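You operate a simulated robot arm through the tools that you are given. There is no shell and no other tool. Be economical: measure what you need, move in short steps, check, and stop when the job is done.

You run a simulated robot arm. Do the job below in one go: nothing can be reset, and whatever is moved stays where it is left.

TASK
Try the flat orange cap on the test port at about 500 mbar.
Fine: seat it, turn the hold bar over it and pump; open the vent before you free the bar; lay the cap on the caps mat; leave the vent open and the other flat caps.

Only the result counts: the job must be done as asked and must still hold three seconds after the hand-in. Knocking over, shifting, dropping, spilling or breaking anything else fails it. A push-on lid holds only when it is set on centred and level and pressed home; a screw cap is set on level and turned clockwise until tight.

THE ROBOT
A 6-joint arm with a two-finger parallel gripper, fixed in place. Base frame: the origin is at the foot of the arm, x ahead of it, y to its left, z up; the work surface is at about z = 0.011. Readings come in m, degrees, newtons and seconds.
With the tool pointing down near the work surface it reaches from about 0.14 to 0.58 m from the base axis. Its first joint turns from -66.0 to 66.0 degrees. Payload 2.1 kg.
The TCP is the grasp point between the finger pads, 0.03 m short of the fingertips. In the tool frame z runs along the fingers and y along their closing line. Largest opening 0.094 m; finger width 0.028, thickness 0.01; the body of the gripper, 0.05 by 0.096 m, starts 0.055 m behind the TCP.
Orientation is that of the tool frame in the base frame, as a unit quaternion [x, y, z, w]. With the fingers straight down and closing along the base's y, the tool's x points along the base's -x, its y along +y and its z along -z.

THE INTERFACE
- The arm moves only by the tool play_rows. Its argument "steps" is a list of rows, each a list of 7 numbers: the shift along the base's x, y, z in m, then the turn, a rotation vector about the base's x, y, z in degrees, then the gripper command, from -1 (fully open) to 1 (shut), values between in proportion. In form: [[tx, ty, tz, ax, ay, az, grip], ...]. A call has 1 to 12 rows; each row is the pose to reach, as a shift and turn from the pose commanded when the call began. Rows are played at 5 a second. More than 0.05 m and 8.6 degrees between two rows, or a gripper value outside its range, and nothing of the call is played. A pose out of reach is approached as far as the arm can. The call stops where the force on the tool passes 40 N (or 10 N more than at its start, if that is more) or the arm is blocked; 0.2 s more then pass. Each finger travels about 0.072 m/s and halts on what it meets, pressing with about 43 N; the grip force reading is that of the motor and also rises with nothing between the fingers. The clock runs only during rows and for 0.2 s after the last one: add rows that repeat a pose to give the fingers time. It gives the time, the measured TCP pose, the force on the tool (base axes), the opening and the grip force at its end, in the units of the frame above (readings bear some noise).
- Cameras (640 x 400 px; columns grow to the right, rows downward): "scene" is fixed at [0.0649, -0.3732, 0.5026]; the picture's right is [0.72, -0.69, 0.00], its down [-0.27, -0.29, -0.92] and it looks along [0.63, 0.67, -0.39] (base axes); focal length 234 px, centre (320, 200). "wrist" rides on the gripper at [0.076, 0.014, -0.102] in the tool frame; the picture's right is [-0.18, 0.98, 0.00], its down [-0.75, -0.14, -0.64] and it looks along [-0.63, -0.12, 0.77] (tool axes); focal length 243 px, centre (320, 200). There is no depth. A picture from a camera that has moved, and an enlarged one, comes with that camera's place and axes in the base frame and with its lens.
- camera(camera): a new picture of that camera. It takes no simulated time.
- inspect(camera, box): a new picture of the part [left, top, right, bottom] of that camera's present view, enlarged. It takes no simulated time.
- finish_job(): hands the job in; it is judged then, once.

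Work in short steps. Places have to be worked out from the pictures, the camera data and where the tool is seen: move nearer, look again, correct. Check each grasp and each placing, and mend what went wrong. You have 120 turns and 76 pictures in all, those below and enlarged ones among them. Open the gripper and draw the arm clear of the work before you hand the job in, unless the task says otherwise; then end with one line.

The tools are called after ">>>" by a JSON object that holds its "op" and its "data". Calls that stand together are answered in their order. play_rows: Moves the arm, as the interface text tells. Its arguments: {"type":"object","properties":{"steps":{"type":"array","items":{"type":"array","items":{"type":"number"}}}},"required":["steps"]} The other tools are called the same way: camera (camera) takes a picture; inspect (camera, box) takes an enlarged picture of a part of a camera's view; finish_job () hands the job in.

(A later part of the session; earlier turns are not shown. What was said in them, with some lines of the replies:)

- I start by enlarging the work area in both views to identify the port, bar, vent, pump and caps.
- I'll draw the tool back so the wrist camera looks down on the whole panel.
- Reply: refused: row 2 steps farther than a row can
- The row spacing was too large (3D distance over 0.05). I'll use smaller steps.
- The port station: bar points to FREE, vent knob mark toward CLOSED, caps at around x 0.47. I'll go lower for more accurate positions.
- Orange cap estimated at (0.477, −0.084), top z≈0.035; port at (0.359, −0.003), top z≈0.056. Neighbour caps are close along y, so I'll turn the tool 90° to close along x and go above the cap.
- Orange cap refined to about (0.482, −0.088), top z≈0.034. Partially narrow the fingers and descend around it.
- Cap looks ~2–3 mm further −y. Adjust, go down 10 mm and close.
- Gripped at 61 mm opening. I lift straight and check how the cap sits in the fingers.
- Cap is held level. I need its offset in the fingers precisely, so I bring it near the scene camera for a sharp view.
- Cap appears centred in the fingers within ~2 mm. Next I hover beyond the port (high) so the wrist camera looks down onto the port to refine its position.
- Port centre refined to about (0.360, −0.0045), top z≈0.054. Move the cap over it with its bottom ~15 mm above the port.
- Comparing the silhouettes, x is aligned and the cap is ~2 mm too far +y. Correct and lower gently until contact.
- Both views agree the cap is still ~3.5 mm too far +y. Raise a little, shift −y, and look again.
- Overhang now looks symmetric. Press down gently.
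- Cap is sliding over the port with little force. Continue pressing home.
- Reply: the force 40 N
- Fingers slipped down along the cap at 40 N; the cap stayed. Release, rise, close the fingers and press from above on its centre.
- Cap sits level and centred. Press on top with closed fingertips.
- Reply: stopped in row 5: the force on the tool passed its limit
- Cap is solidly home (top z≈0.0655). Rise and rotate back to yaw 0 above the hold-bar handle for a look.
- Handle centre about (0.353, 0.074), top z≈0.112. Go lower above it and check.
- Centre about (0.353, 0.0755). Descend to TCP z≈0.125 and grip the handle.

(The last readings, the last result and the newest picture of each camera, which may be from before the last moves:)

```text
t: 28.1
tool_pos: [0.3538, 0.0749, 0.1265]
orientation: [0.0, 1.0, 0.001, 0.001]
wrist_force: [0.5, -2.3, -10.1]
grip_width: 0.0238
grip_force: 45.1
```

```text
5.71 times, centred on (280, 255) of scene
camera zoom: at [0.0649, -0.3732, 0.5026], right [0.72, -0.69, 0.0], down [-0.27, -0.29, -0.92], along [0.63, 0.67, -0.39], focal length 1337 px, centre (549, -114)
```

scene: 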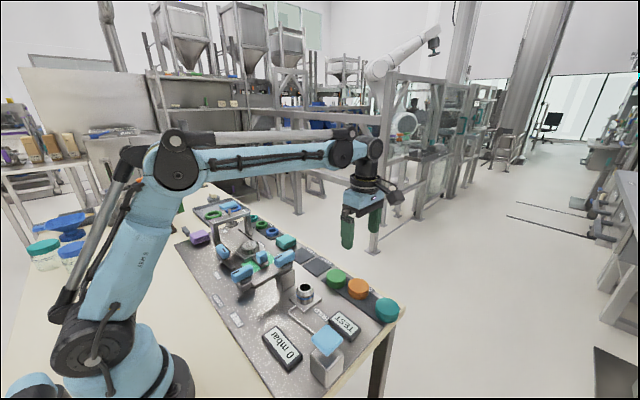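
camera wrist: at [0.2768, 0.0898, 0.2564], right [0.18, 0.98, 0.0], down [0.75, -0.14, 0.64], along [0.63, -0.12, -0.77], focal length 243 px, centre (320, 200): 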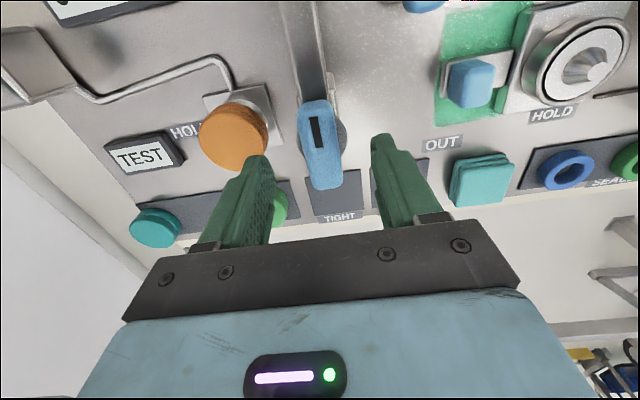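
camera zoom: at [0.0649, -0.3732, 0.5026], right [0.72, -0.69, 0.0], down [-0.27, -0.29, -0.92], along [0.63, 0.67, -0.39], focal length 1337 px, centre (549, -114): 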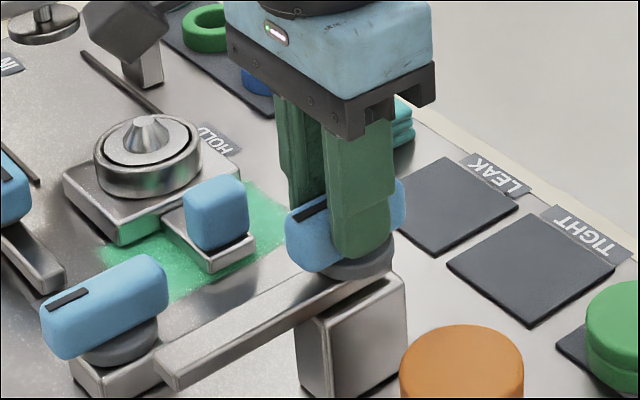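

Handle gripped. Turn +90° (bar from −x toward −y, over the cap).

>>> {"op": "play_rows", "data": {"steps": [[0, 0, 0, 0, 0, 7.5, 0.7], [0, 0, 0, 0, 0, 15, 0.7], [0, 0, 0, 0, 0, 22.5, 0.7], [0, 0, 0, 0, 0, 30, 0.7], [0, 0, 0, 0, 0, 37.5, 0.7], [0, 0, 0, 0, 0, 45, 0.7], [0, 0, 0, 0, 0, 52.5, 0.7], [0, 0, 0, 0, 0, 60, 0.7], [0, 0, 0, 0, 0, 67.5, 0.7], [0, 0, 0, 0, 0, 75, 0.7], [0, 0, 0, 0, 0, 82.5, 0.7], [0, 0, 0, 0, 0, 89, 0.7]]}}

>>> {"op": "inspect", "data": {"camera": "scene", "box": [230, 220, 350, 320]}}

```text
t: 29.2
tool_pos: [0.3551, 0.0726, 0.1258]
orientation: [-0.286, 0.958, -0.004, 0.0]
wrist_force: [2.6, -3.6, 2.5]
grip_width: 0.0238
grip_force: 44.9
stopped in row 5: the force on the tool passed its limit (the readings are from after the stop); the commanded pose is now the measured one
```

```text
4.00 times, centred on (290, 270) of scene
camera zoom: at [0.0649, -0.3732, 0.5026], right [0.72, -0.69, 0.0], down [-0.27, -0.29, -0.92], along [0.63, 0.67, -0.39], focal length 936 px, centre (440, -80)
```

zoom: 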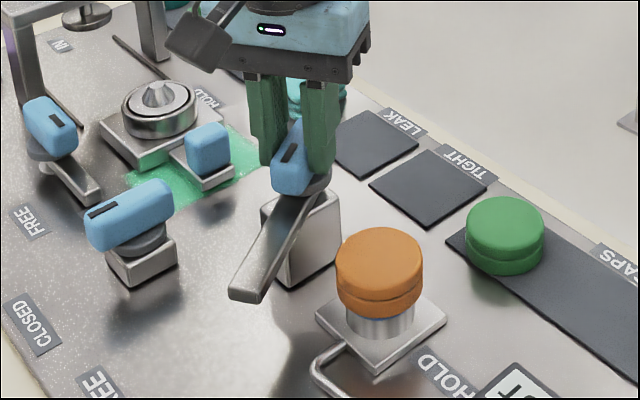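

The bar turned ~33°; the drift suggests the pivot is at about (0.360, 0.075), so I continue along the arc about that point.

>>> {"op": "play_rows", "data": {"steps": [[0.0005, -0.0006, 0, 0, 0, 7.5, 0.7], [0.001, -0.0012, 0, 0, 0, 15, 0.7], [0.0016, -0.0017, 0, 0, 0, 22.5, 0.7], [0.0023, -0.0021, 0, 0, 0, 30, 0.7], [0.0026, -0.0023, 0, 0, 0, 34, 0.7]]}}

>>> {"op": "inspect", "data": {"camera": "scene", "box": [250, 230, 350, 310]}}

```text
t: 30.4
tool_pos: [0.3573, 0.0685, 0.1259]
orientation: [-0.554, 0.832, -0.005, 0.001]
wrist_force: [3.6, -11.4, 7.7]
grip_width: 0.0236
grip_force: 45.1
```

```text
5.00 times, centred on (300, 270) of scene
camera zoom: at [0.0649, -0.3732, 0.5026], right [0.72, -0.69, 0.0], down [-0.27, -0.29, -0.92], along [0.63, 0.67, -0.39], focal length 1170 px, centre (420, -150)
```

zoom: 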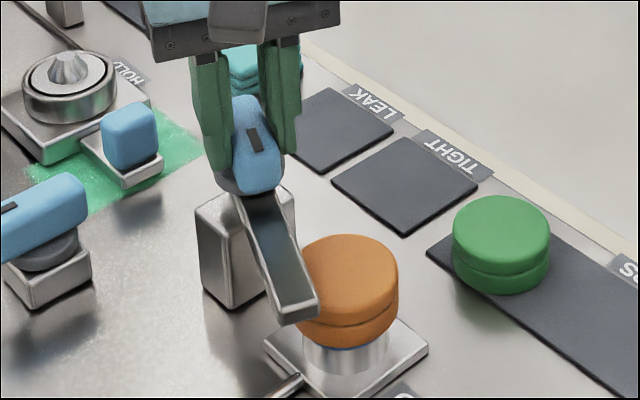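

Bar clears the cap's edge and sweeps over it. Continue the last ~23°.

>>> {"op": "play_rows", "data": {"steps": [[0.0008, -0.0012, 0, 0, 0, 7.5, 0.7], [0.0016, -0.0016, 0, 0, 0, 15, 0.7], [0.0022, -0.0018, 0, 0, 0, 20, 0.7], [0.0025, -0.0018, 0, 0, 0, 23, 0.7], [0.0025, -0.0018, 0, 0, 0, 23, 0.7]]}}

>>> {"op": "inspect", "data": {"camera": "scene", "box": [250, 230, 350, 310]}}

```text
t: 31.6
tool_pos: [0.3602, 0.0688, 0.1259]
orientation: [0.709, -0.706, 0.003, -0.003]
wrist_force: [9.8, 12.6, 22.9]
grip_width: 0.0239
grip_force: 44.6
```

```text
5.00 times, centred on (300, 270) of scene
camera zoom: at [0.0648, -0.3732, 0.5026], right [0.72, -0.69, 0.0], down [-0.27, -0.29, -0.92], along [0.63, 0.67, -0.39], focal length 1170 px, centre (420, -150)
```

zoom: 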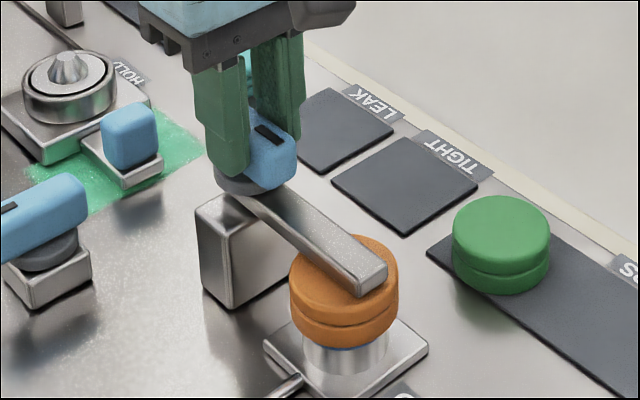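

Bar lies over the cap at 90°. Release the handle and rise, then check.

>>> {"op": "play_rows", "data": {"steps": [[0, 0, 0, 0, 0, 0, 0.2], [0, 0, 0, 0, 0, 0, -0.2], [0, 0, 0.03, 0, 0, 0, -0.2], [0, 0, 0.07, 0, 0, 0, -0.2], [0, -0.03, 0.09, 0, 0, 0, 0.5], [-0.02, -0.07, 0.09, 0, 0, 0, 1], [-0.04, -0.11, 0.09, 0, 0, 0, 1], [-0.05, -0.15, 0.09, 0, 0, 0, 1], [-0.06, -0.17, 0.09, 0, 0, 0, 1], [-0.06, -0.17, 0.09, 0, 0, 0, 1]]}}

>>> {"op": "camera", "data": {"camera": "wrist"}}

>>> {"op": "inspect", "data": {"camera": "scene", "box": [210, 220, 370, 390]}}

```text
t: 33.8
tool_pos: [0.3003, -0.1022, 0.2156]
orientation: [0.709, -0.705, 0.004, -0.002]
wrist_force: [-0.2, -0.4, 0.9]
grip_width: 0.0002
grip_force: 32.7
```

```text
28 pictures are left
camera wrist: at [0.2852, -0.1773, 0.318], right [-0.98, 0.18, -0.01], down [0.13, 0.76, 0.64], along [0.12, 0.63, -0.77], focal length 243 px, centre (320, 200)
```

wrist: 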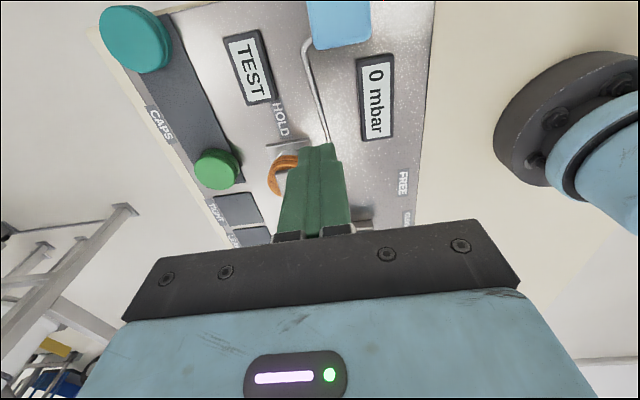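

```text
2.35 times, centred on (290, 305) of scene
camera zoom: at [0.0649, -0.3732, 0.5026], right [0.72, -0.69, 0.0], down [-0.27, -0.29, -0.92], along [0.63, 0.67, -0.39], focal length 551 px, centre (391, -47)
```

zoom: 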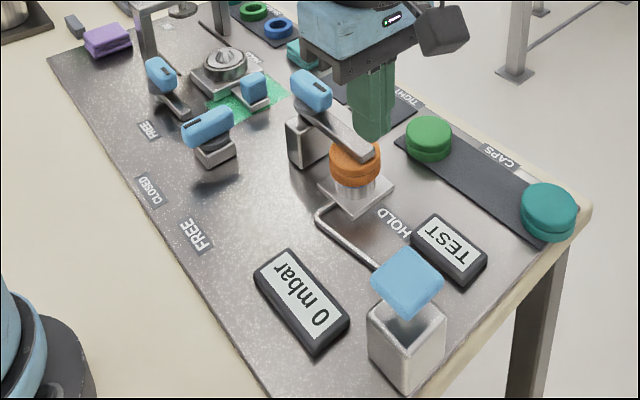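

Pump pad at about (0.275, −0.168), top z≈0.10. Move above it with closed fingers.

>>> {"op": "play_rows", "data": {"steps": [[-0.01, -0.03, 0, 0, 0, 0, 1], [-0.02, -0.055, -0.02, 0, 0, 0, 1], [-0.025, -0.066, -0.05, 0, 0, 0, 1], [-0.025, -0.066, -0.065, 0, 0, 0, 1], [-0.025, -0.066, -0.065, 0, 0, 0, 1]]}}

>>> {"op": "inspect", "data": {"camera": "scene", "box": [270, 280, 390, 390]}}

```text
t: 35.0
tool_pos: [0.2749, -0.1687, 0.1508]
orientation: [0.708, -0.706, 0.004, -0.002]
wrist_force: [-0.5, 0.2, -0.1]
grip_width: 0.0001
grip_force: 33.7
```

```text
3.64 times, centred on (330, 335) of scene
camera zoom: at [0.0649, -0.3732, 0.5026], right [0.72, -0.69, 0.0], down [-0.27, -0.29, -0.92], along [0.63, 0.67, -0.39], focal length 851 px, centre (284, -291)
```

zoom: 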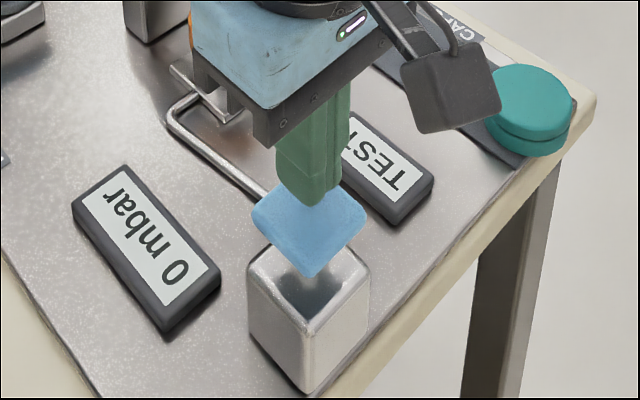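

Fingertips are over the pad. Press a first stroke and read the gauge.

>>> {"op": "play_rows", "data": {"steps": [[-0.001, -0.001, -0.012, 0, 0, 0, 1], [-0.001, -0.001, -0.02, 0, 0, 0, 1], [-0.001, -0.001, -0.026, 0, 0, 0, 1], [-0.001, -0.001, -0.032, 0, 0, 0, 1], [-0.001, -0.001, -0.038, 0, 0, 0, 1]]}}

>>> {"op": "inspect", "data": {"camera": "scene", "box": [270, 280, 390, 390]}}

```text
t: 36.2
tool_pos: [0.2729, -0.1699, 0.1135]
orientation: [0.708, -0.706, 0.004, -0.002]
wrist_force: [1.7, -0.2, 6.7]
grip_width: 0.0
grip_force: 33.3
```

```text
3.64 times, centred on (330, 335) of scene
camera zoom: at [0.0649, -0.3732, 0.5026], right [0.72, -0.69, 0.0], down [-0.27, -0.29, -0.92], along [0.63, 0.67, -0.39], focal length 851 px, centre (284, -291)
```

zoom: 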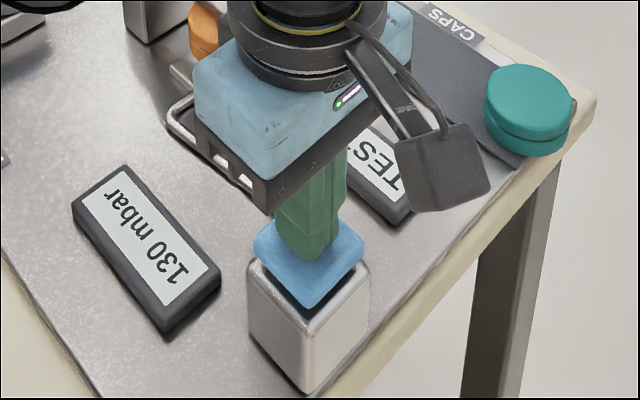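

130 mbar from this stroke. Let it return and press again the same depth.

>>> {"op": "play_rows", "data": {"steps": [[0, 0, 0.012, 0, 0, 0, 1], [0, 0, 0.028, 0, 0, 0, 1], [0, 0, 0.028, 0, 0, 0, 1], [0, 0, 0.012, 0, 0, 0, 1], [0, 0, 0.0, 0, 0, 0, 1], [0, 0, 0, 0, 0, 0, 1]]}}

>>> {"op": "inspect", "data": {"camera": "scene", "box": [270, 280, 390, 390]}}

```text
t: 37.6
tool_pos: [0.2729, -0.1688, 0.1128]
orientation: [0.708, -0.706, 0.004, -0.002]
wrist_force: [-4.1, -1.8, 5.9]
grip_width: 0.0
grip_force: 32.8
```

```text
3.64 times, centred on (330, 335) of scene
camera zoom: at [0.0649, -0.3732, 0.5026], right [0.72, -0.69, 0.0], down [-0.27, -0.29, -0.92], along [0.63, 0.67, -0.39], focal length 851 px, centre (284, -291)
```

zoom: 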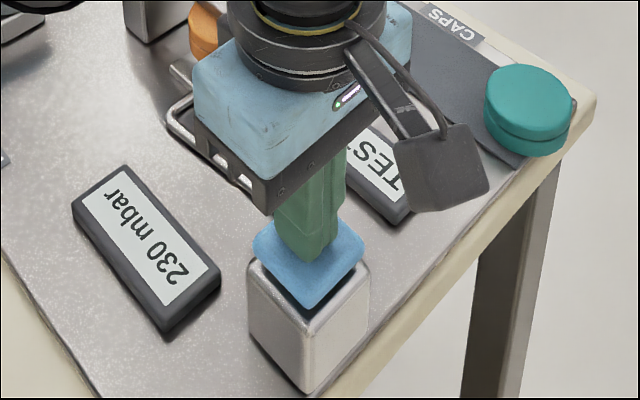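

230 mbar. Two more strokes, then read.

>>> {"op": "play_rows", "data": {"steps": [[0, 0, 0.014, 0, 0, 0, 1], [0, 0, 0.028, 0, 0, 0, 1], [0, 0, 0.028, 0, 0, 0, 1], [0, 0, 0.012, 0, 0, 0, 1], [0, 0, 0.0, 0, 0, 0, 1], [0, 0, 0, 0, 0, 0, 1], [0, 0, 0.014, 0, 0, 0, 1], [0, 0, 0.028, 0, 0, 0, 1], [0, 0, 0.028, 0, 0, 0, 1], [0, 0, 0.012, 0, 0, 0, 1], [0, 0, 0.0, 0, 0, 0, 1], [0, 0, 0, 0, 0, 0, 1]]}}

>>> {"op": "inspect", "data": {"camera": "scene", "box": [270, 280, 390, 390]}}

```text
t: 40.2
tool_pos: [0.2718, -0.1696, 0.1134]
orientation: [0.708, -0.706, 0.004, -0.001]
wrist_force: [2.4, 2.2, 7.4]
grip_width: 0.0004
grip_force: 33.0
```

```text
3.64 times, centred on (330, 335) of scene
camera zoom: at [0.0649, -0.3732, 0.5026], right [0.72, -0.69, 0.0], down [-0.27, -0.29, -0.92], along [0.63, 0.67, -0.39], focal length 851 px, centre (284, -291)
```

zoom: 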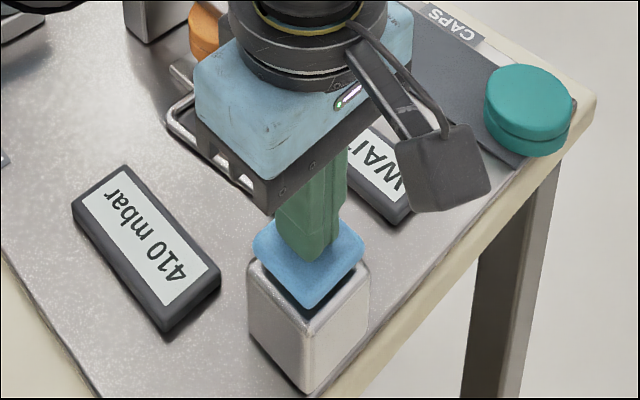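

410 mbar and the TEST display shows WAIT. One more stroke to reach ~500, then read.

>>> {"op": "play_rows", "data": {"steps": [[0, 0, 0.014, 0, 0, 0, 1], [0, 0, 0.028, 0, 0, 0, 1], [0, 0, 0.028, 0, 0, 0, 1], [0, 0, 0.012, 0, 0, 0, 1], [0, 0, 0.0, 0, 0, 0, 1], [0, 0, 0, 0, 0, 0, 1]]}}

>>> {"op": "inspect", "data": {"camera": "scene", "box": [270, 280, 390, 390]}}

```text
t: 41.6
tool_pos: [0.2737, -0.1693, 0.1124]
orientation: [0.708, -0.706, 0.004, -0.002]
wrist_force: [-1.4, -2.9, 5.9]
grip_width: 0.0001
grip_force: 33.1
```

```text
3.64 times, centred on (330, 335) of scene
camera zoom: at [0.0649, -0.3732, 0.5026], right [0.72, -0.69, 0.0], down [-0.27, -0.29, -0.92], along [0.63, 0.67, -0.39], focal length 851 px, centre (284, -291)
```

zoom: 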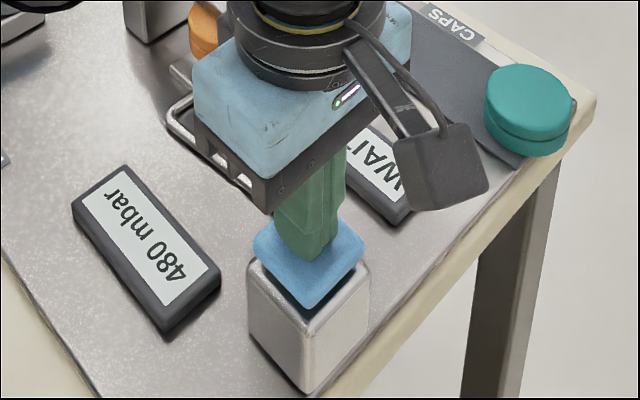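

480 mbar, about right. Lift off the pad and wait for the test verdict.

>>> {"op": "play_rows", "data": {"steps": [[0, 0, 0.03, 0, 0, 0, 1], [0, 0.0, 0.07, 0, 0, 0, 1], [0, 0.0, 0.11, 0, 0, 0, 1], [-0.03, 0.0, 0.13, 0, 0, 0, 1], [-0.03, 0, 0.13, 0, 0, 0, 1]]}}

>>> {"op": "inspect", "data": {"camera": "scene", "box": [250, 270, 390, 390]}}

```text
t: 42.8
tool_pos: [0.2428, -0.169, 0.2428]
orientation: [0.708, -0.706, 0.005, -0.002]
wrist_force: [-0.3, 0.4, -0.3]
grip_width: 0.0001
grip_force: 32.8
```

```text
3.33 times, centred on (320, 330) of scene
camera zoom: at [0.0649, -0.3732, 0.5026], right [0.72, -0.69, 0.0], down [-0.27, -0.29, -0.92], along [0.63, 0.67, -0.39], focal length 780 px, centre (320, -233)
```

zoom: 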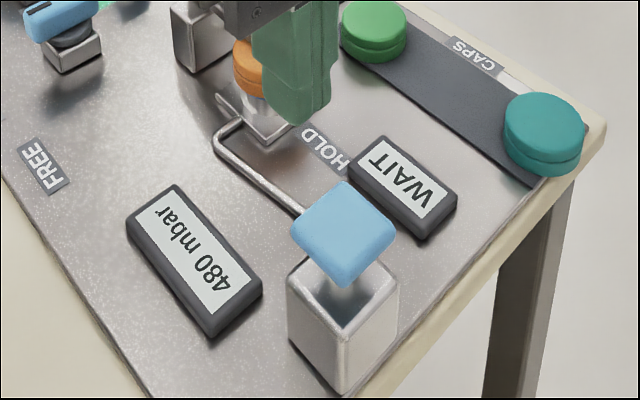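

Pressure holds at 480, WAIT showing. While it times, move to above the vent knob (~(0.263, 0.149)), turning back to yaw 0.

>>> {"op": "play_rows", "data": {"steps": [[0.002, 0.027, 0.0, 0, 0, -7.5, 1], [0.004, 0.054, 0, 0, 0, -15, 1], [0.005, 0.08, 0, 0, 0, -22.5, 0.5], [0.007, 0.107, 0, 0, 0, -30, 0], [0.008, 0.133, 0, 0, 0, -37.5, -0.3], [0.01, 0.16, 0, 0, 0, -45, -0.3], [0.012, 0.187, 0, 0, 0, -52.5, -0.3], [0.014, 0.213, 0, 0, 0, -60, -0.3], [0.016, 0.24, 0, 0, 0, -67.5, -0.3], [0.018, 0.267, 0, 0, 0, -75, -0.3], [0.02, 0.294, 0, 0, 0, -82.5, -0.3], [0.022, 0.318, -0.03, 0, 0, -90, -0.3]]}}

>>> {"op": "camera", "data": {"camera": "wrist"}}

>>> {"op": "inspect", "data": {"camera": "scene", "box": [190, 220, 380, 390]}}

```text
t: 45.4
tool_pos: [0.2657, 0.1498, 0.2147]
orientation: [-0.002, 1.0, -0.004, -0.002]
wrist_force: [0.5, 0.6, 0.0]
grip_width: 0.0613
grip_force: 0.1
```

```text
20 pictures are left
camera wrist: at [0.19, 0.1655, 0.3158], right [0.18, 0.98, -0.01], down [0.76, -0.13, 0.64], along [0.63, -0.12, -0.77], focal length 243 px, centre (320, 200)
```

wrist: 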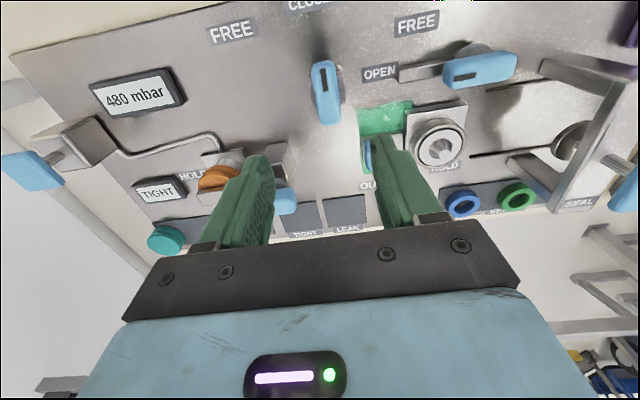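

```text
2.35 times, centred on (285, 305) of scene
camera zoom: at [0.0649, -0.3732, 0.5026], right [0.72, -0.69, 0.0], down [-0.27, -0.29, -0.92], along [0.63, 0.67, -0.39], focal length 551 px, centre (402, -47)
```

zoom: 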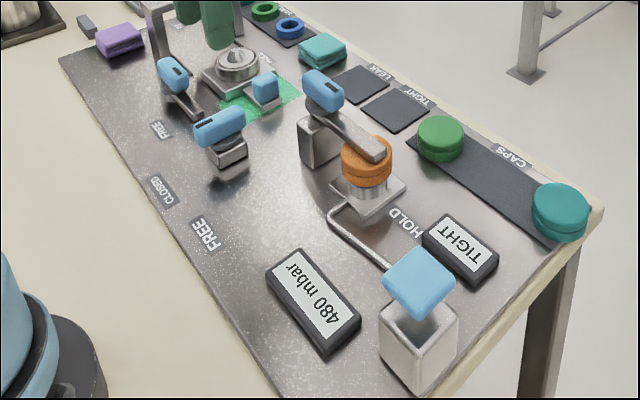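

Verdict TIGHT at 480 mbar. Now lower over the vent knob (~(0.263, 0.155)) for a close look.

>>> {"op": "play_rows", "data": {"steps": [[0, 0.003, -0.04, 0, 0, 0, -0.3], [-0.001, 0.006, -0.08, 0, 0, 0, -0.3], [-0.001, 0.006, -0.105, 0, 0, 0, -0.3], [-0.001, 0.006, -0.105, 0, 0, 0, -0.3]]}}

>>> {"op": "camera", "data": {"camera": "wrist"}}

>>> {"op": "inspect", "data": {"camera": "scene", "box": [210, 210, 310, 290]}}

```text
t: 46.4
tool_pos: [0.2645, 0.1542, 0.1083]
orientation: [-0.001, 1.0, -0.005, -0.001]
wrist_force: [-0.3, 0.9, -0.3]
grip_width: 0.0611
grip_force: 0.0
```

```text
18 pictures are left
camera wrist: at [0.1894, 0.1711, 0.2105], right [0.18, 0.98, -0.01], down [0.76, -0.13, 0.64], along [0.63, -0.12, -0.77], focal length 243 px, centre (320, 200)
```

wrist: 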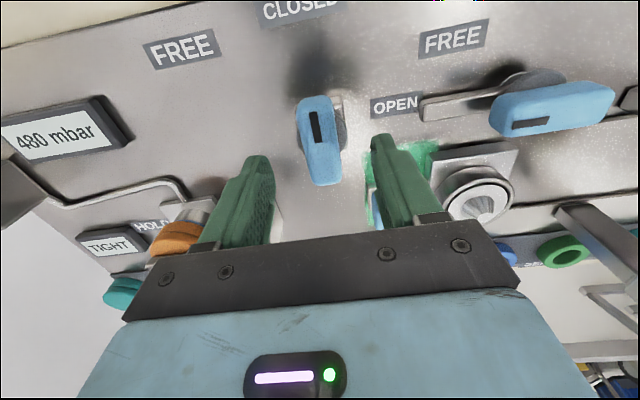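

```text
5.00 times, centred on (260, 250) of scene
camera zoom: at [0.0649, -0.3732, 0.5026], right [0.72, -0.69, 0.0], down [-0.27, -0.29, -0.92], along [0.63, 0.67, -0.39], focal length 1170 px, centre (620, -50)
```

zoom: 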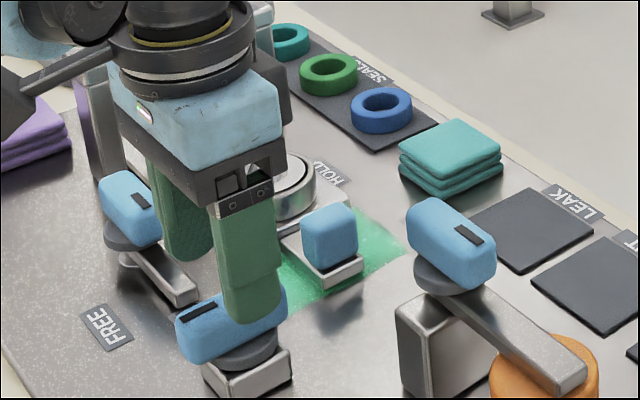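

Vent knob at about (0.261, 0.156), top z≈0.065. Descend to TCP z 0.08 and grip.

>>> {"op": "play_rows", "data": {"steps": [[-0.002, 0.002, -0.015, 0, 0, 0, -0.3], [-0.002, 0.002, -0.028, 0, 0, 0, -0.3], [-0.002, 0.002, -0.028, 0, 0, 0, 0.2], [-0.002, 0.002, -0.028, 0, 0, 0, 0.7], [-0.002, 0.002, -0.028, 0, 0, 0, 0.7], [-0.002, 0.002, -0.028, 0, 0, 0, 0.7]]}}

>>> {"op": "inspect", "data": {"camera": "scene", "box": [210, 230, 290, 300]}}

```text
t: 47.8
tool_pos: [0.2628, 0.1549, 0.0809]
orientation: [0.0, 1.0, -0.007, -0.002]
wrist_force: [0.2, -22.0, -8.9]
grip_width: 0.0237
grip_force: 44.3
```

```text
5.71 times, centred on (250, 265) of scene
camera zoom: at [0.0649, -0.3732, 0.5026], right [0.72, -0.69, 0.0], down [-0.27, -0.29, -0.92], along [0.63, 0.67, -0.39], focal length 1337 px, centre (720, -171)
```

zoom: 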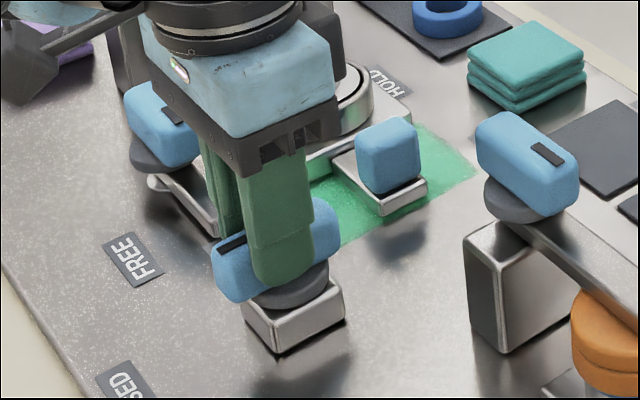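

Gripped; the side force says the pivot is slightly −y. Ease 3 mm −y and start turning −45°.

>>> {"op": "play_rows", "data": {"steps": [[0, -0.003, 0, 0, 0, 0, 0.7], [0, -0.0026, 0, 0, 0, -7.5, 0.7], [0.0001, -0.0022, 0, 0, 0, -15, 0.7], [0.0002, -0.0018, 0, 0, 0, -22.5, 0.7], [0.0004, -0.0015, 0, 0, 0, -30, 0.7], [0.0006, -0.0012, 0, 0, 0, -37.5, 0.7], [0.0009, -0.0009, 0, 0, 0, -45, 0.7]]}}

```text
t: 48.9
tool_pos: [0.2627, 0.1581, 0.0812]
orientation: [0.208, 0.978, 0.002, -0.003]
wrist_force: [2.0, 2.6, -4.4]
grip_width: 0.0239
grip_force: 45.1
stopped in row 5: the force on the tool passed its limit (the readings are from after the stop); the commanded pose is now the measured one
```

It turned ~24° and drifted consistent with a pivot near (0.271, 0.155). Continue along that arc.

>>> {"op": "play_rows", "data": {"steps": [[0.0005, 0.001, 0, 0, 0, -7.5, 0.7], [0.0011, 0.0019, 0, 0, 0, -15, 0.7], [0.0019, 0.0027, 0, 0, 0, -22.5, 0.7], [0.0027, 0.0034, 0, 0, 0, -30, 0.7], [0.0037, 0.004, 0, 0, 0, -37.5, 0.7]]}}

>>> {"op": "inspect", "data": {"camera": "scene", "box": [210, 220, 350, 380]}}

```text
t: 50.1
tool_pos: [0.2668, 0.1614, 0.0812]
orientation: [0.513, 0.858, 0.001, -0.003]
wrist_force: [-6.2, -11.0, 3.2]
grip_width: 0.0238
grip_force: 45.6
```

```text
2.50 times, centred on (280, 300) of scene
camera zoom: at [0.0649, -0.3732, 0.5026], right [0.72, -0.69, 0.0], down [-0.27, -0.29, -0.92], along [0.63, 0.67, -0.39], focal length 585 px, centre (420, -50)
```

zoom: 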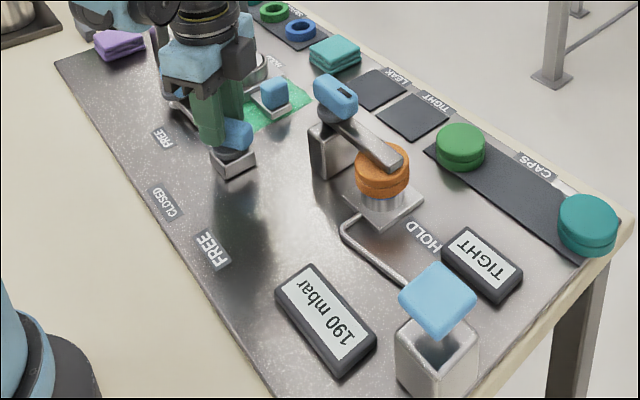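

Venting (190 mbar and dropping). Finish the turn to 90°.

>>> {"op": "play_rows", "data": {"steps": [[0.001, 0.0002, 0, 0, 0, -7.5, 0.7], [0.002, 0.0005, 0, 0, 0, -15, 0.7], [0.003, 0.0007, 0, 0, 0, -22.5, 0.7], [0.0038, 0.0008, 0, 0, 0, -28, 0.7], [0.0038, 0.0008, 0, 0, 0, -28, 0.7]]}}

>>> {"op": "play_rows", "data": {"steps": [[0, 0, 0, 0, 0, 0, 0.3], [0, 0, 0, 0, 0, 0, -0.1], [0, 0, 0.0, 0, 0, 0, -0.1], [0, 0, 0.03, 0, 0, 0, -0.1], [0, 0, 0.07, 0, 0, 0, -0.1], [0, 0, 0.11, 0, 0, 0, -0.1], [0, -0.04, 0.13, 0, 0, 0, -0.1], [0.0, -0.08, 0.13, 0, 0, 0, -0.1], [0.0, -0.08, 0.13, 0, 0, 0, -0.1]]}}

>>> {"op": "inspect", "data": {"camera": "scene", "box": [200, 210, 350, 380]}}

```text
t: 51.3
tool_pos: [0.2695, 0.1622, 0.0804]
orientation: [0.705, 0.709, 0.001, -0.003]
wrist_force: [-20.5, -1.4, -8.3]
grip_width: 0.0239
grip_force: 44.8
```

```text
t: 53.3
tool_pos: [0.2711, 0.0817, 0.2118]
orientation: [0.704, 0.71, 0.002, -0.002]
wrist_force: [-1.2, 0.0, -0.3]
grip_width: 0.0516
grip_force: 0.0
```

```text
2.35 times, centred on (275, 295) of scene
camera zoom: at [0.0649, -0.3732, 0.5026], right [0.72, -0.69, 0.0], down [-0.27, -0.29, -0.92], along [0.63, 0.67, -0.39], focal length 551 px, centre (426, -24)
```

zoom: 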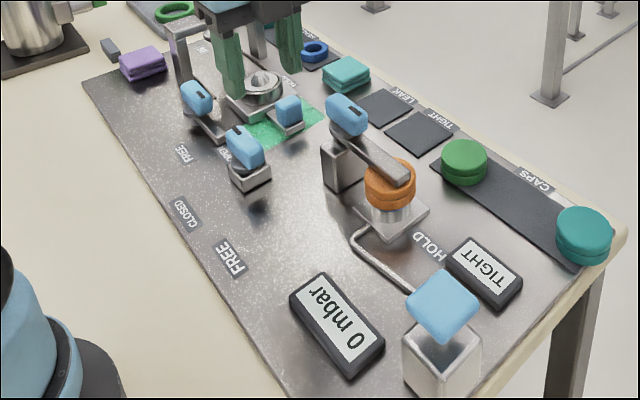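

0 mbar, vent open. Rotate the tool by +180° (via yaw 0) and go above the bar handle at (0.360, 0.069).

>>> {"op": "play_rows", "data": {"steps": [[0.004, 0, 0, 0, 0, 7.5, -0.1], [0.008, 0, 0, 0, 0, 15, -0.1], [0.012, 0, 0, 0, 0, 22.5, -0.1], [0.016, 0, 0, 0, 0, 30, -0.1], [0.02, 0, 0, 0, 0, 37.5, -0.1], [0.024, 0, 0, 0, 0, 45, -0.1], [0.028, 0, 0, 0, 0, 52.5, -0.1], [0.032, 0, 0, 0, 0, 60, -0.1], [0.036, 0, 0, 0, 0, 67.5, -0.1], [0.04, 0, 0, 0, 0, 75, -0.1], [0.044, 0, 0, 0, 0, 82.5, -0.1], [0.049, 0, 0, 0, 0, 90, -0.1]]}}

>>> {"op": "play_rows", "data": {"steps": [[0.003, -0.001, 0, 0, 0, 7.5, -0.1], [0.007, -0.002, 0, 0, 0, 15, -0.1], [0.01, -0.003, 0, 0, 0, 22.5, -0.1], [0.013, -0.004, 0, 0, 0, 30, -0.1], [0.017, -0.005, 0, 0, 0, 37.5, -0.1], [0.02, -0.006, 0, 0, 0, 45, -0.1], [0.023, -0.007, 0, 0, 0, 52.5, -0.1], [0.027, -0.008, 0, 0, 0, 60, -0.1], [0.03, -0.009, 0, 0, 0, 67.5, -0.1], [0.033, -0.01, 0, 0, 0, 75, -0.1], [0.037, -0.011, 0, 0, 0, 82.5, -0.1], [0.04, -0.0125, 0, 0, 0, 89.6, -0.1]]}}

```text
t: 55.9
tool_pos: [0.3188, 0.082, 0.2108]
orientation: [-0.007, 1.0, 0.0, -0.002]
wrist_force: [-0.3, -1.2, -0.1]
grip_width: 0.0519
grip_force: 0.0
```

```text
t: 58.5
tool_pos: [0.3593, 0.0703, 0.2104]
orientation: [0.708, -0.706, 0.002, 0.001]
wrist_force: [1.1, 0.6, 0.2]
grip_width: 0.0518
grip_force: 0.1
```

The tool is above the handle at yaw 90°. Descend partway and check in the scene view.

>>> {"op": "play_rows", "data": {"steps": [[0.0005, -0.0005, -0.03, 0, 0, 0, -0.1], [0.0005, -0.0005, -0.06, 0, 0, 0, -0.1], [0.0005, -0.0005, -0.06, 0, 0, 0, -0.1]]}}

>>> {"op": "inspect", "data": {"camera": "scene", "box": [240, 220, 330, 300]}}

>>> {"op": "camera", "data": {"camera": "wrist"}}

```text
t: 59.3
tool_pos: [0.361, 0.069, 0.1508]
orientation: [0.707, -0.707, 0.002, 0.002]
wrist_force: [-0.4, 1.0, 1.3]
grip_width: 0.0515
grip_force: 0.1
```

```text
5.00 times, centred on (285, 260) of scene
camera zoom: at [0.0649, -0.3732, 0.5026], right [0.72, -0.69, 0.0], down [-0.27, -0.29, -0.92], along [0.63, 0.67, -0.39], focal length 1170 px, centre (495, -100)
```

zoom: 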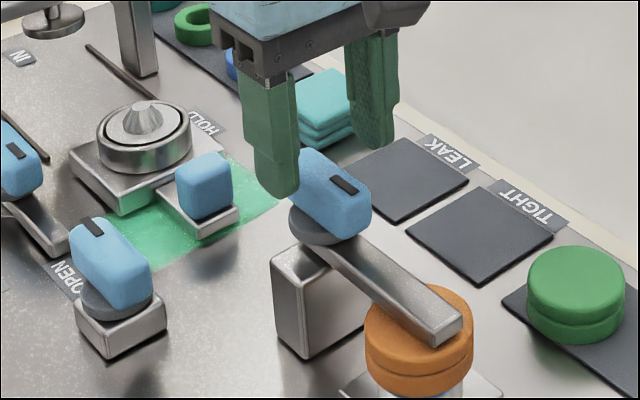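

```text
12 pictures are left
camera wrist: at [0.3462, -0.0051, 0.2529], right [-0.98, 0.18, 0.0], down [0.14, 0.76, 0.64], along [0.12, 0.63, -0.77], focal length 243 px, centre (320, 200)
```

wrist: 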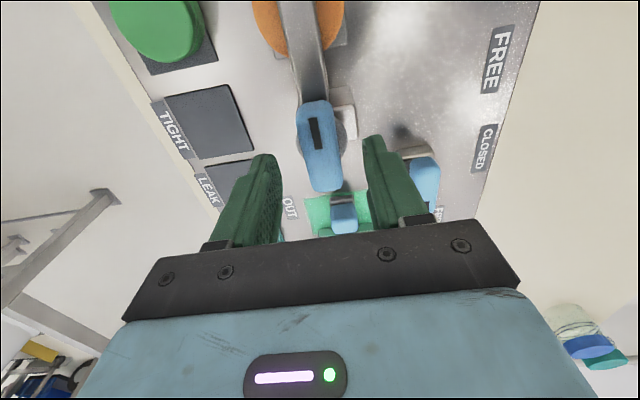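

Fingers straddle the handle. Descend and grip.

>>> {"op": "play_rows", "data": {"steps": [[-0.0005, 0, -0.015, 0, 0, 0, -0.1], [-0.0005, 0, -0.025, 0, 0, 0, -0.1], [-0.0005, 0, -0.025, 0, 0, 0, 0.3], [-0.0005, 0, -0.025, 0, 0, 0, 0.7], [-0.0005, 0, -0.025, 0, 0, 0, 0.7]]}}

>>> {"op": "play_rows", "data": {"steps": [[-0.0008, 0.0001, 0, 0, 0, -7.5, 0.7], [-0.0016, 0.0002, 0, 0, 0, -15, 0.7], [-0.0023, 0.0005, 0, 0, 0, -22.5, 0.7], [-0.003, 0.0008, 0, 0, 0, -30, 0.7], [-0.0037, 0.0012, 0, 0, 0, -37.5, 0.7], [-0.0042, 0.0018, 0, 0, 0, -45, 0.7]]}}

```text
t: 60.5
tool_pos: [0.3593, 0.0692, 0.1262]
orientation: [0.708, -0.706, 0.002, 0.002]
wrist_force: [2.8, 1.4, -7.7]
grip_width: 0.0237
grip_force: 45.5
```

```text
t: 61.9
tool_pos: [0.3546, 0.0713, 0.1264]
orientation: [-0.383, 0.924, -0.001, 0.0]
wrist_force: [19.4, 0.4, -16.1]
grip_width: 0.0237
grip_force: 44.6
```

Halfway, no stop. Continue the remaining 45°, easing slightly +x.

>>> {"op": "play_rows", "data": {"steps": [[0.0005, 0.0006, 0, 0, 0, -7.5, 0.7], [0.0002, 0.0012, 0, 0, 0, -15, 0.7], [0.0, 0.0019, 0, 0, 0, -22.5, 0.7], [-0.0002, 0.0027, 0, 0, 0, -30, 0.7], [-0.0004, 0.0034, 0, 0, 0, -37.5, 0.7], [-0.0005, 0.0041, 0, 0, 0, -44.5, 0.7], [-0.0005, 0.0041, 0, 0, 0, -44.5, 0.7]]}}

>>> {"op": "inspect", "data": {"camera": "scene", "box": [230, 220, 350, 310]}}

```text
t: 63.5
tool_pos: [0.3554, 0.0754, 0.1259]
orientation: [-0.005, 1.0, -0.001, -0.004]
wrist_force: [-5.9, -16.2, -15.6]
grip_width: 0.0236
grip_force: 45.0
```

```text
4.44 times, centred on (290, 265) of scene
camera zoom: at [0.0649, -0.3732, 0.5026], right [0.72, -0.69, 0.0], down [-0.27, -0.29, -0.92], along [0.63, 0.67, -0.39], focal length 1040 px, centre (453, -89)
```

zoom: 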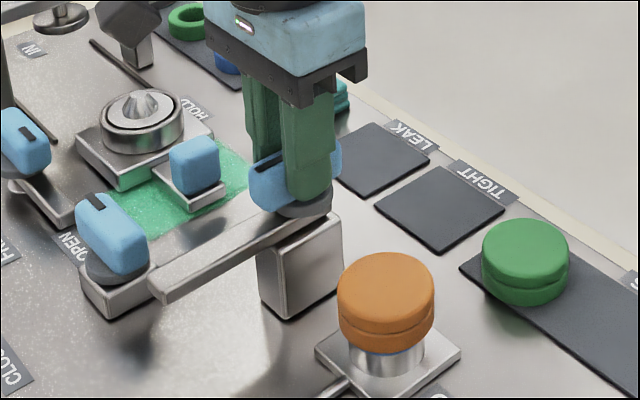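

Bar is back at FREE. Release, rise and rotate to yaw 90° above the cap.

>>> {"op": "play_rows", "data": {"steps": [[0, 0, 0, 0, 0, 0, 0.3], [0, 0, 0, 0, 0, 0, -0.1], [0, 0, 0.03, 0, 0, 0, -0.1], [0, 0, 0.065, 0, 0, 0, -0.1], [0, -0.01, 0.065, 0, 0, 7.5, -0.3], [0, -0.02, 0.065, 0, 0, 15, -0.6], [0.001, -0.03, 0.065, 0, 0, 22.5, -0.6], [0.002, -0.04, 0.065, 0, 0, 30, -0.6], [0.003, -0.05, 0.065, 0, 0, 37.5, -0.6], [0.004, -0.06, 0.065, 0, 0, 45, -0.6], [0.005, -0.07, 0.065, 0, 0, 52.5, -0.6], [0.005, -0.081, 0.065, 0, 0, 60, -0.6]]}}

>>> {"op": "play_rows", "data": {"steps": [[0, 0, 0, 0, 0, 7.5, -0.6], [0, 0, 0, 0, 0, 15, -0.6], [0, 0, 0, 0, 0, 22.5, -0.6], [0, 0, 0, 0, 0, 29.5, -0.6], [0, 0, -0.02, 0, 0, 29.5, -0.6], [0, 0, -0.05, 0, 0, 29.5, -0.6], [0, 0, -0.06, 0, 0, 29.5, -0.6], [0, 0, -0.06, 0, 0, 29.5, -0.6]]}}

>>> {"op": "inspect", "data": {"camera": "scene", "box": [280, 240, 350, 310]}}

```text
t: 66.1
tool_pos: [0.3601, -0.0054, 0.1903]
orientation: [-0.506, 0.862, -0.001, -0.002]
wrist_force: [0.0, 0.4, -0.2]
grip_width: 0.0752
grip_force: 0.1
```

```text
t: 67.9
tool_pos: [0.3596, -0.0052, 0.1308]
orientation: [0.708, -0.707, 0.003, 0.002]
wrist_force: [-0.6, -0.3, 0.0]
grip_width: 0.0752
grip_force: 0.0
```

```text
5.71 times, centred on (315, 275) of scene
camera zoom: at [0.0649, -0.3732, 0.5026], right [0.72, -0.69, 0.0], down [-0.27, -0.29, -0.92], along [0.63, 0.67, -0.39], focal length 1337 px, centre (349, -229)
```

zoom: 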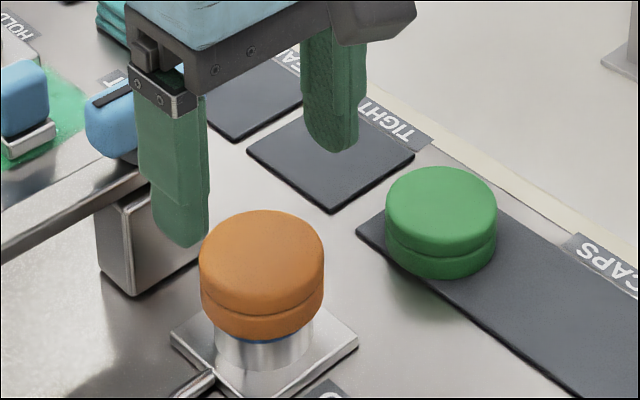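

Fingers line up on both sides of the cap. Descend, grip, and pull up gently.

>>> {"op": "play_rows", "data": {"steps": [[0, 0, -0.03, 0, 0, 0, -0.6], [0, 0, -0.05, 0, 0, 0, -0.6], [0, 0, -0.058, 0, 0, 0, -0.6], [0, 0, -0.058, 0, 0, 0, 0.0], [0, 0, -0.058, 0, 0, 0, 0.3], [0, 0, -0.058, 0, 0, 0, 0.3], [0, 0, -0.053, 0, 0, 0, 0.3], [0, 0, -0.045, 0, 0, 0, 0.3], [0, 0, -0.03, 0, 0, 0, 0.3], [0, 0, 0.0, 0, 0, 0, 0.3], [0, 0, 0.02, 0, 0, 0, 0.3]]}}

>>> {"op": "inspect", "data": {"camera": "scene", "box": [270, 220, 380, 320]}}

```text
t: 70.3
tool_pos: [0.3595, -0.0058, 0.1528]
orientation: [0.708, -0.706, 0.001, 0.002]
wrist_force: [-0.8, 0.4, -0.5]
grip_width: 0.0609
grip_force: 42.8
```

```text
4.00 times, centred on (325, 270) of scene
camera zoom: at [0.0649, -0.3732, 0.5026], right [0.72, -0.69, 0.0], down [-0.27, -0.29, -0.92], along [0.63, 0.67, -0.39], focal length 936 px, centre (300, -80)
```

zoom: 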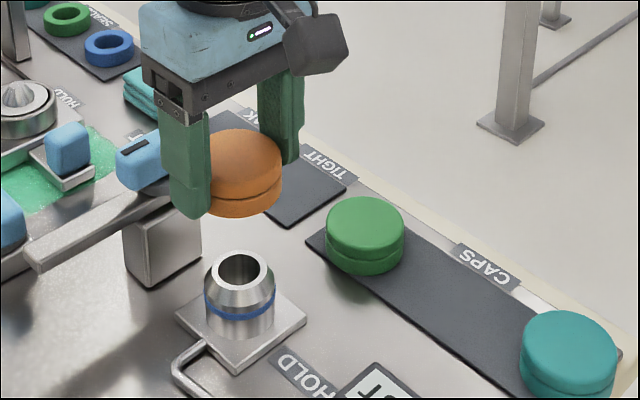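

Cap is off. Carry it over its mat place (0.480, −0.092).

>>> {"op": "play_rows", "data": {"steps": [[0.02, -0.014, 0, 0, 0, 0, 0.3], [0.05, -0.036, 0, 0, 0, 0, 0.3], [0.08, -0.058, 0, 0, 0, 0, 0.3], [0.11, -0.078, 0, 0, 0, 0, 0.3], [0.121, -0.086, -0.01, 0, 0, 0, 0.3], [0.121, -0.086, -0.05, 0, 0, 0, 0.3], [0.121, -0.086, -0.085, 0, 0, 0, 0.3], [0.121, -0.086, -0.085, 0, 0, 0, 0.3]]}}

>>> {"op": "inspect", "data": {"camera": "scene", "box": [300, 230, 420, 330]}}

>>> {"op": "camera", "data": {"camera": "wrist"}}

```text
t: 72.1
tool_pos: [0.4814, -0.0904, 0.0649]
orientation: [-0.707, 0.707, -0.001, -0.002]
wrist_force: [0.4, -0.2, 0.1]
grip_width: 0.0608
grip_force: 43.3
```

```text
4.00 times, centred on (360, 280) of scene
camera zoom: at [0.0649, -0.3732, 0.5026], right [0.72, -0.69, 0.0], down [-0.27, -0.29, -0.92], along [0.63, 0.67, -0.39], focal length 936 px, centre (160, -120)
```

zoom: 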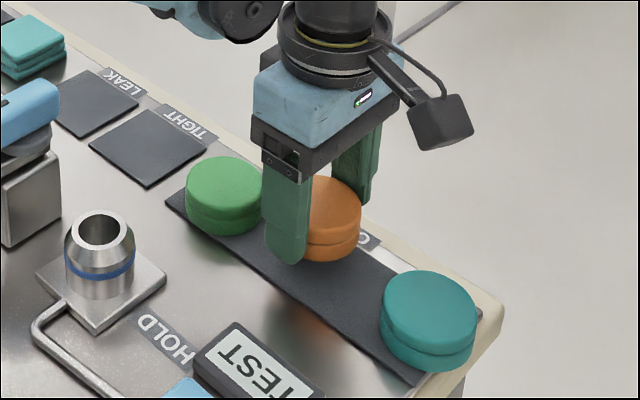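

```text
7 pictures are left
camera wrist: at [0.4671, -0.1653, 0.1665], right [-0.98, 0.18, 0.0], down [0.14, 0.76, 0.64], along [0.12, 0.63, -0.77], focal length 243 px, centre (320, 200)
```

wrist: 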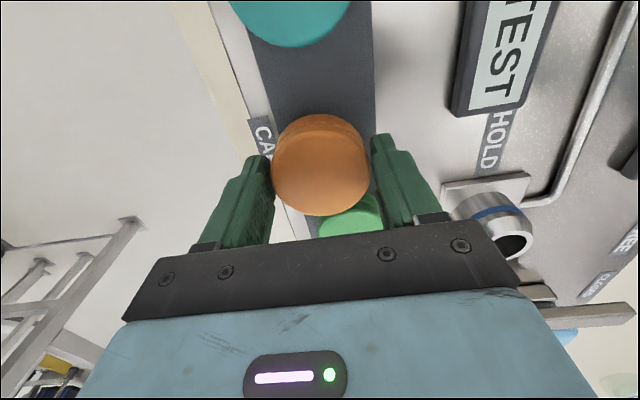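

Positioned over the mat between its neighbours. Lower until it touches, then release and retreat up.

>>> {"op": "play_rows", "data": {"steps": [[-0.001, 0, -0.008, 0, 0, 0, 0.3], [-0.001, 0, -0.014, 0, 0, 0, 0.3], [-0.001, 0, -0.017, 0, 0, 0, 0.3], [-0.001, 0, -0.019, 0, 0, 0, 0.3], [-0.001, 0, -0.019, 0, 0, 0, 0.3]]}}

>>> {"op": "inspect", "data": {"camera": "scene", "box": [320, 250, 400, 320]}}

```text
t: 73.3
tool_pos: [0.4794, -0.0916, 0.0452]
orientation: [0.707, -0.707, 0.002, 0.002]
wrist_force: [0.3, 0.2, -0.2]
grip_width: 0.0608
grip_force: 42.4
```

```text
5.71 times, centred on (360, 285) of scene
camera zoom: at [0.0649, -0.3732, 0.5026], right [0.72, -0.69, 0.0], down [-0.27, -0.29, -0.92], along [0.63, 0.67, -0.39], focal length 1337 px, centre (91, -286)
```

zoom: 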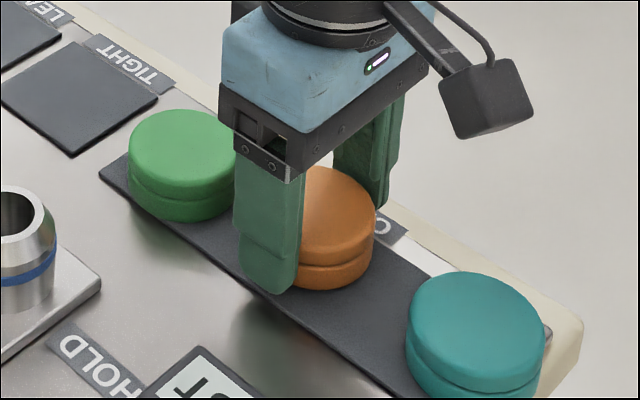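

No contact force yet; lower a few more millimetres in small steps.

>>> {"op": "play_rows", "data": {"steps": [[0, 0, -0.001, 0, 0, 0, 0.3], [0, 0, -0.002, 0, 0, 0, 0.3], [0, 0, -0.003, 0, 0, 0, 0.3], [0, 0, -0.003, 0, 0, 0, 0.3]]}}

```text
t: 74.3
tool_pos: [0.4797, -0.091, 0.0456]
orientation: [0.708, -0.707, 0.002, 0.002]
wrist_force: [-2.0, -1.4, 31.9]
grip_width: 0.0611
grip_force: 43.3
```

Contact (32 N). Ease up a hair, open and rise.

>>> {"op": "play_rows", "data": {"steps": [[0, 0, 0.003, 0, 0, 0, 0.3], [0, 0, 0.003, 0, 0, 0, 0.0], [0, 0, 0.003, 0, 0, 0, -0.6], [0, 0, 0.003, 0, 0, 0, -0.6], [0, 0, 0.02, 0, 0, 0, -0.6], [0, 0, 0.06, 0, 0, 0, -0.6], [0, 0, 0.1, 0, 0, 0, -0.6], [0, 0, 0.14, 0, 0, 0, -0.6], [-0.02, 0, 0.18, 0, 0, 0, -1], [-0.05, 0, 0.2, 0, 0, 0, -1], [-0.05, 0, 0.2, 0, 0, 0, -1]]}}

>>> {"op": "inspect", "data": {"camera": "scene", "box": [200, 210, 420, 380]}}

```text
t: 76.7
tool_pos: [0.4292, -0.0915, 0.2437]
orientation: [0.708, -0.707, 0.002, 0.002]
wrist_force: [0.9, -0.5, -0.1]
grip_width: 0.0939
grip_force: 0.0
```

```text
2.35 times, centred on (310, 295) of scene
camera zoom: at [0.0649, -0.3732, 0.5026], right [0.72, -0.69, 0.0], down [-0.27, -0.29, -0.92], along [0.63, 0.67, -0.39], focal length 551 px, centre (344, -24)
```

zoom: 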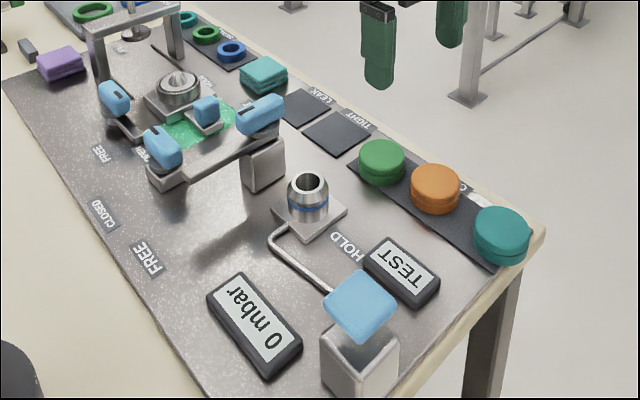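

The orange cap lies flat on the caps mat between its neighbours. The bar is at FREE, the vent is at OPEN, the gauge reads 0 mbar and the arm is clear, so I hand in.

>>> {"op": "finish_job", "data": {}}

```text
The job is handed in.
```

The orange cap tested TIGHT at 480 mbar; I opened the vent before freeing the bar, laid the cap back on the caps mat, left the vent open, and left the other flat caps alone.
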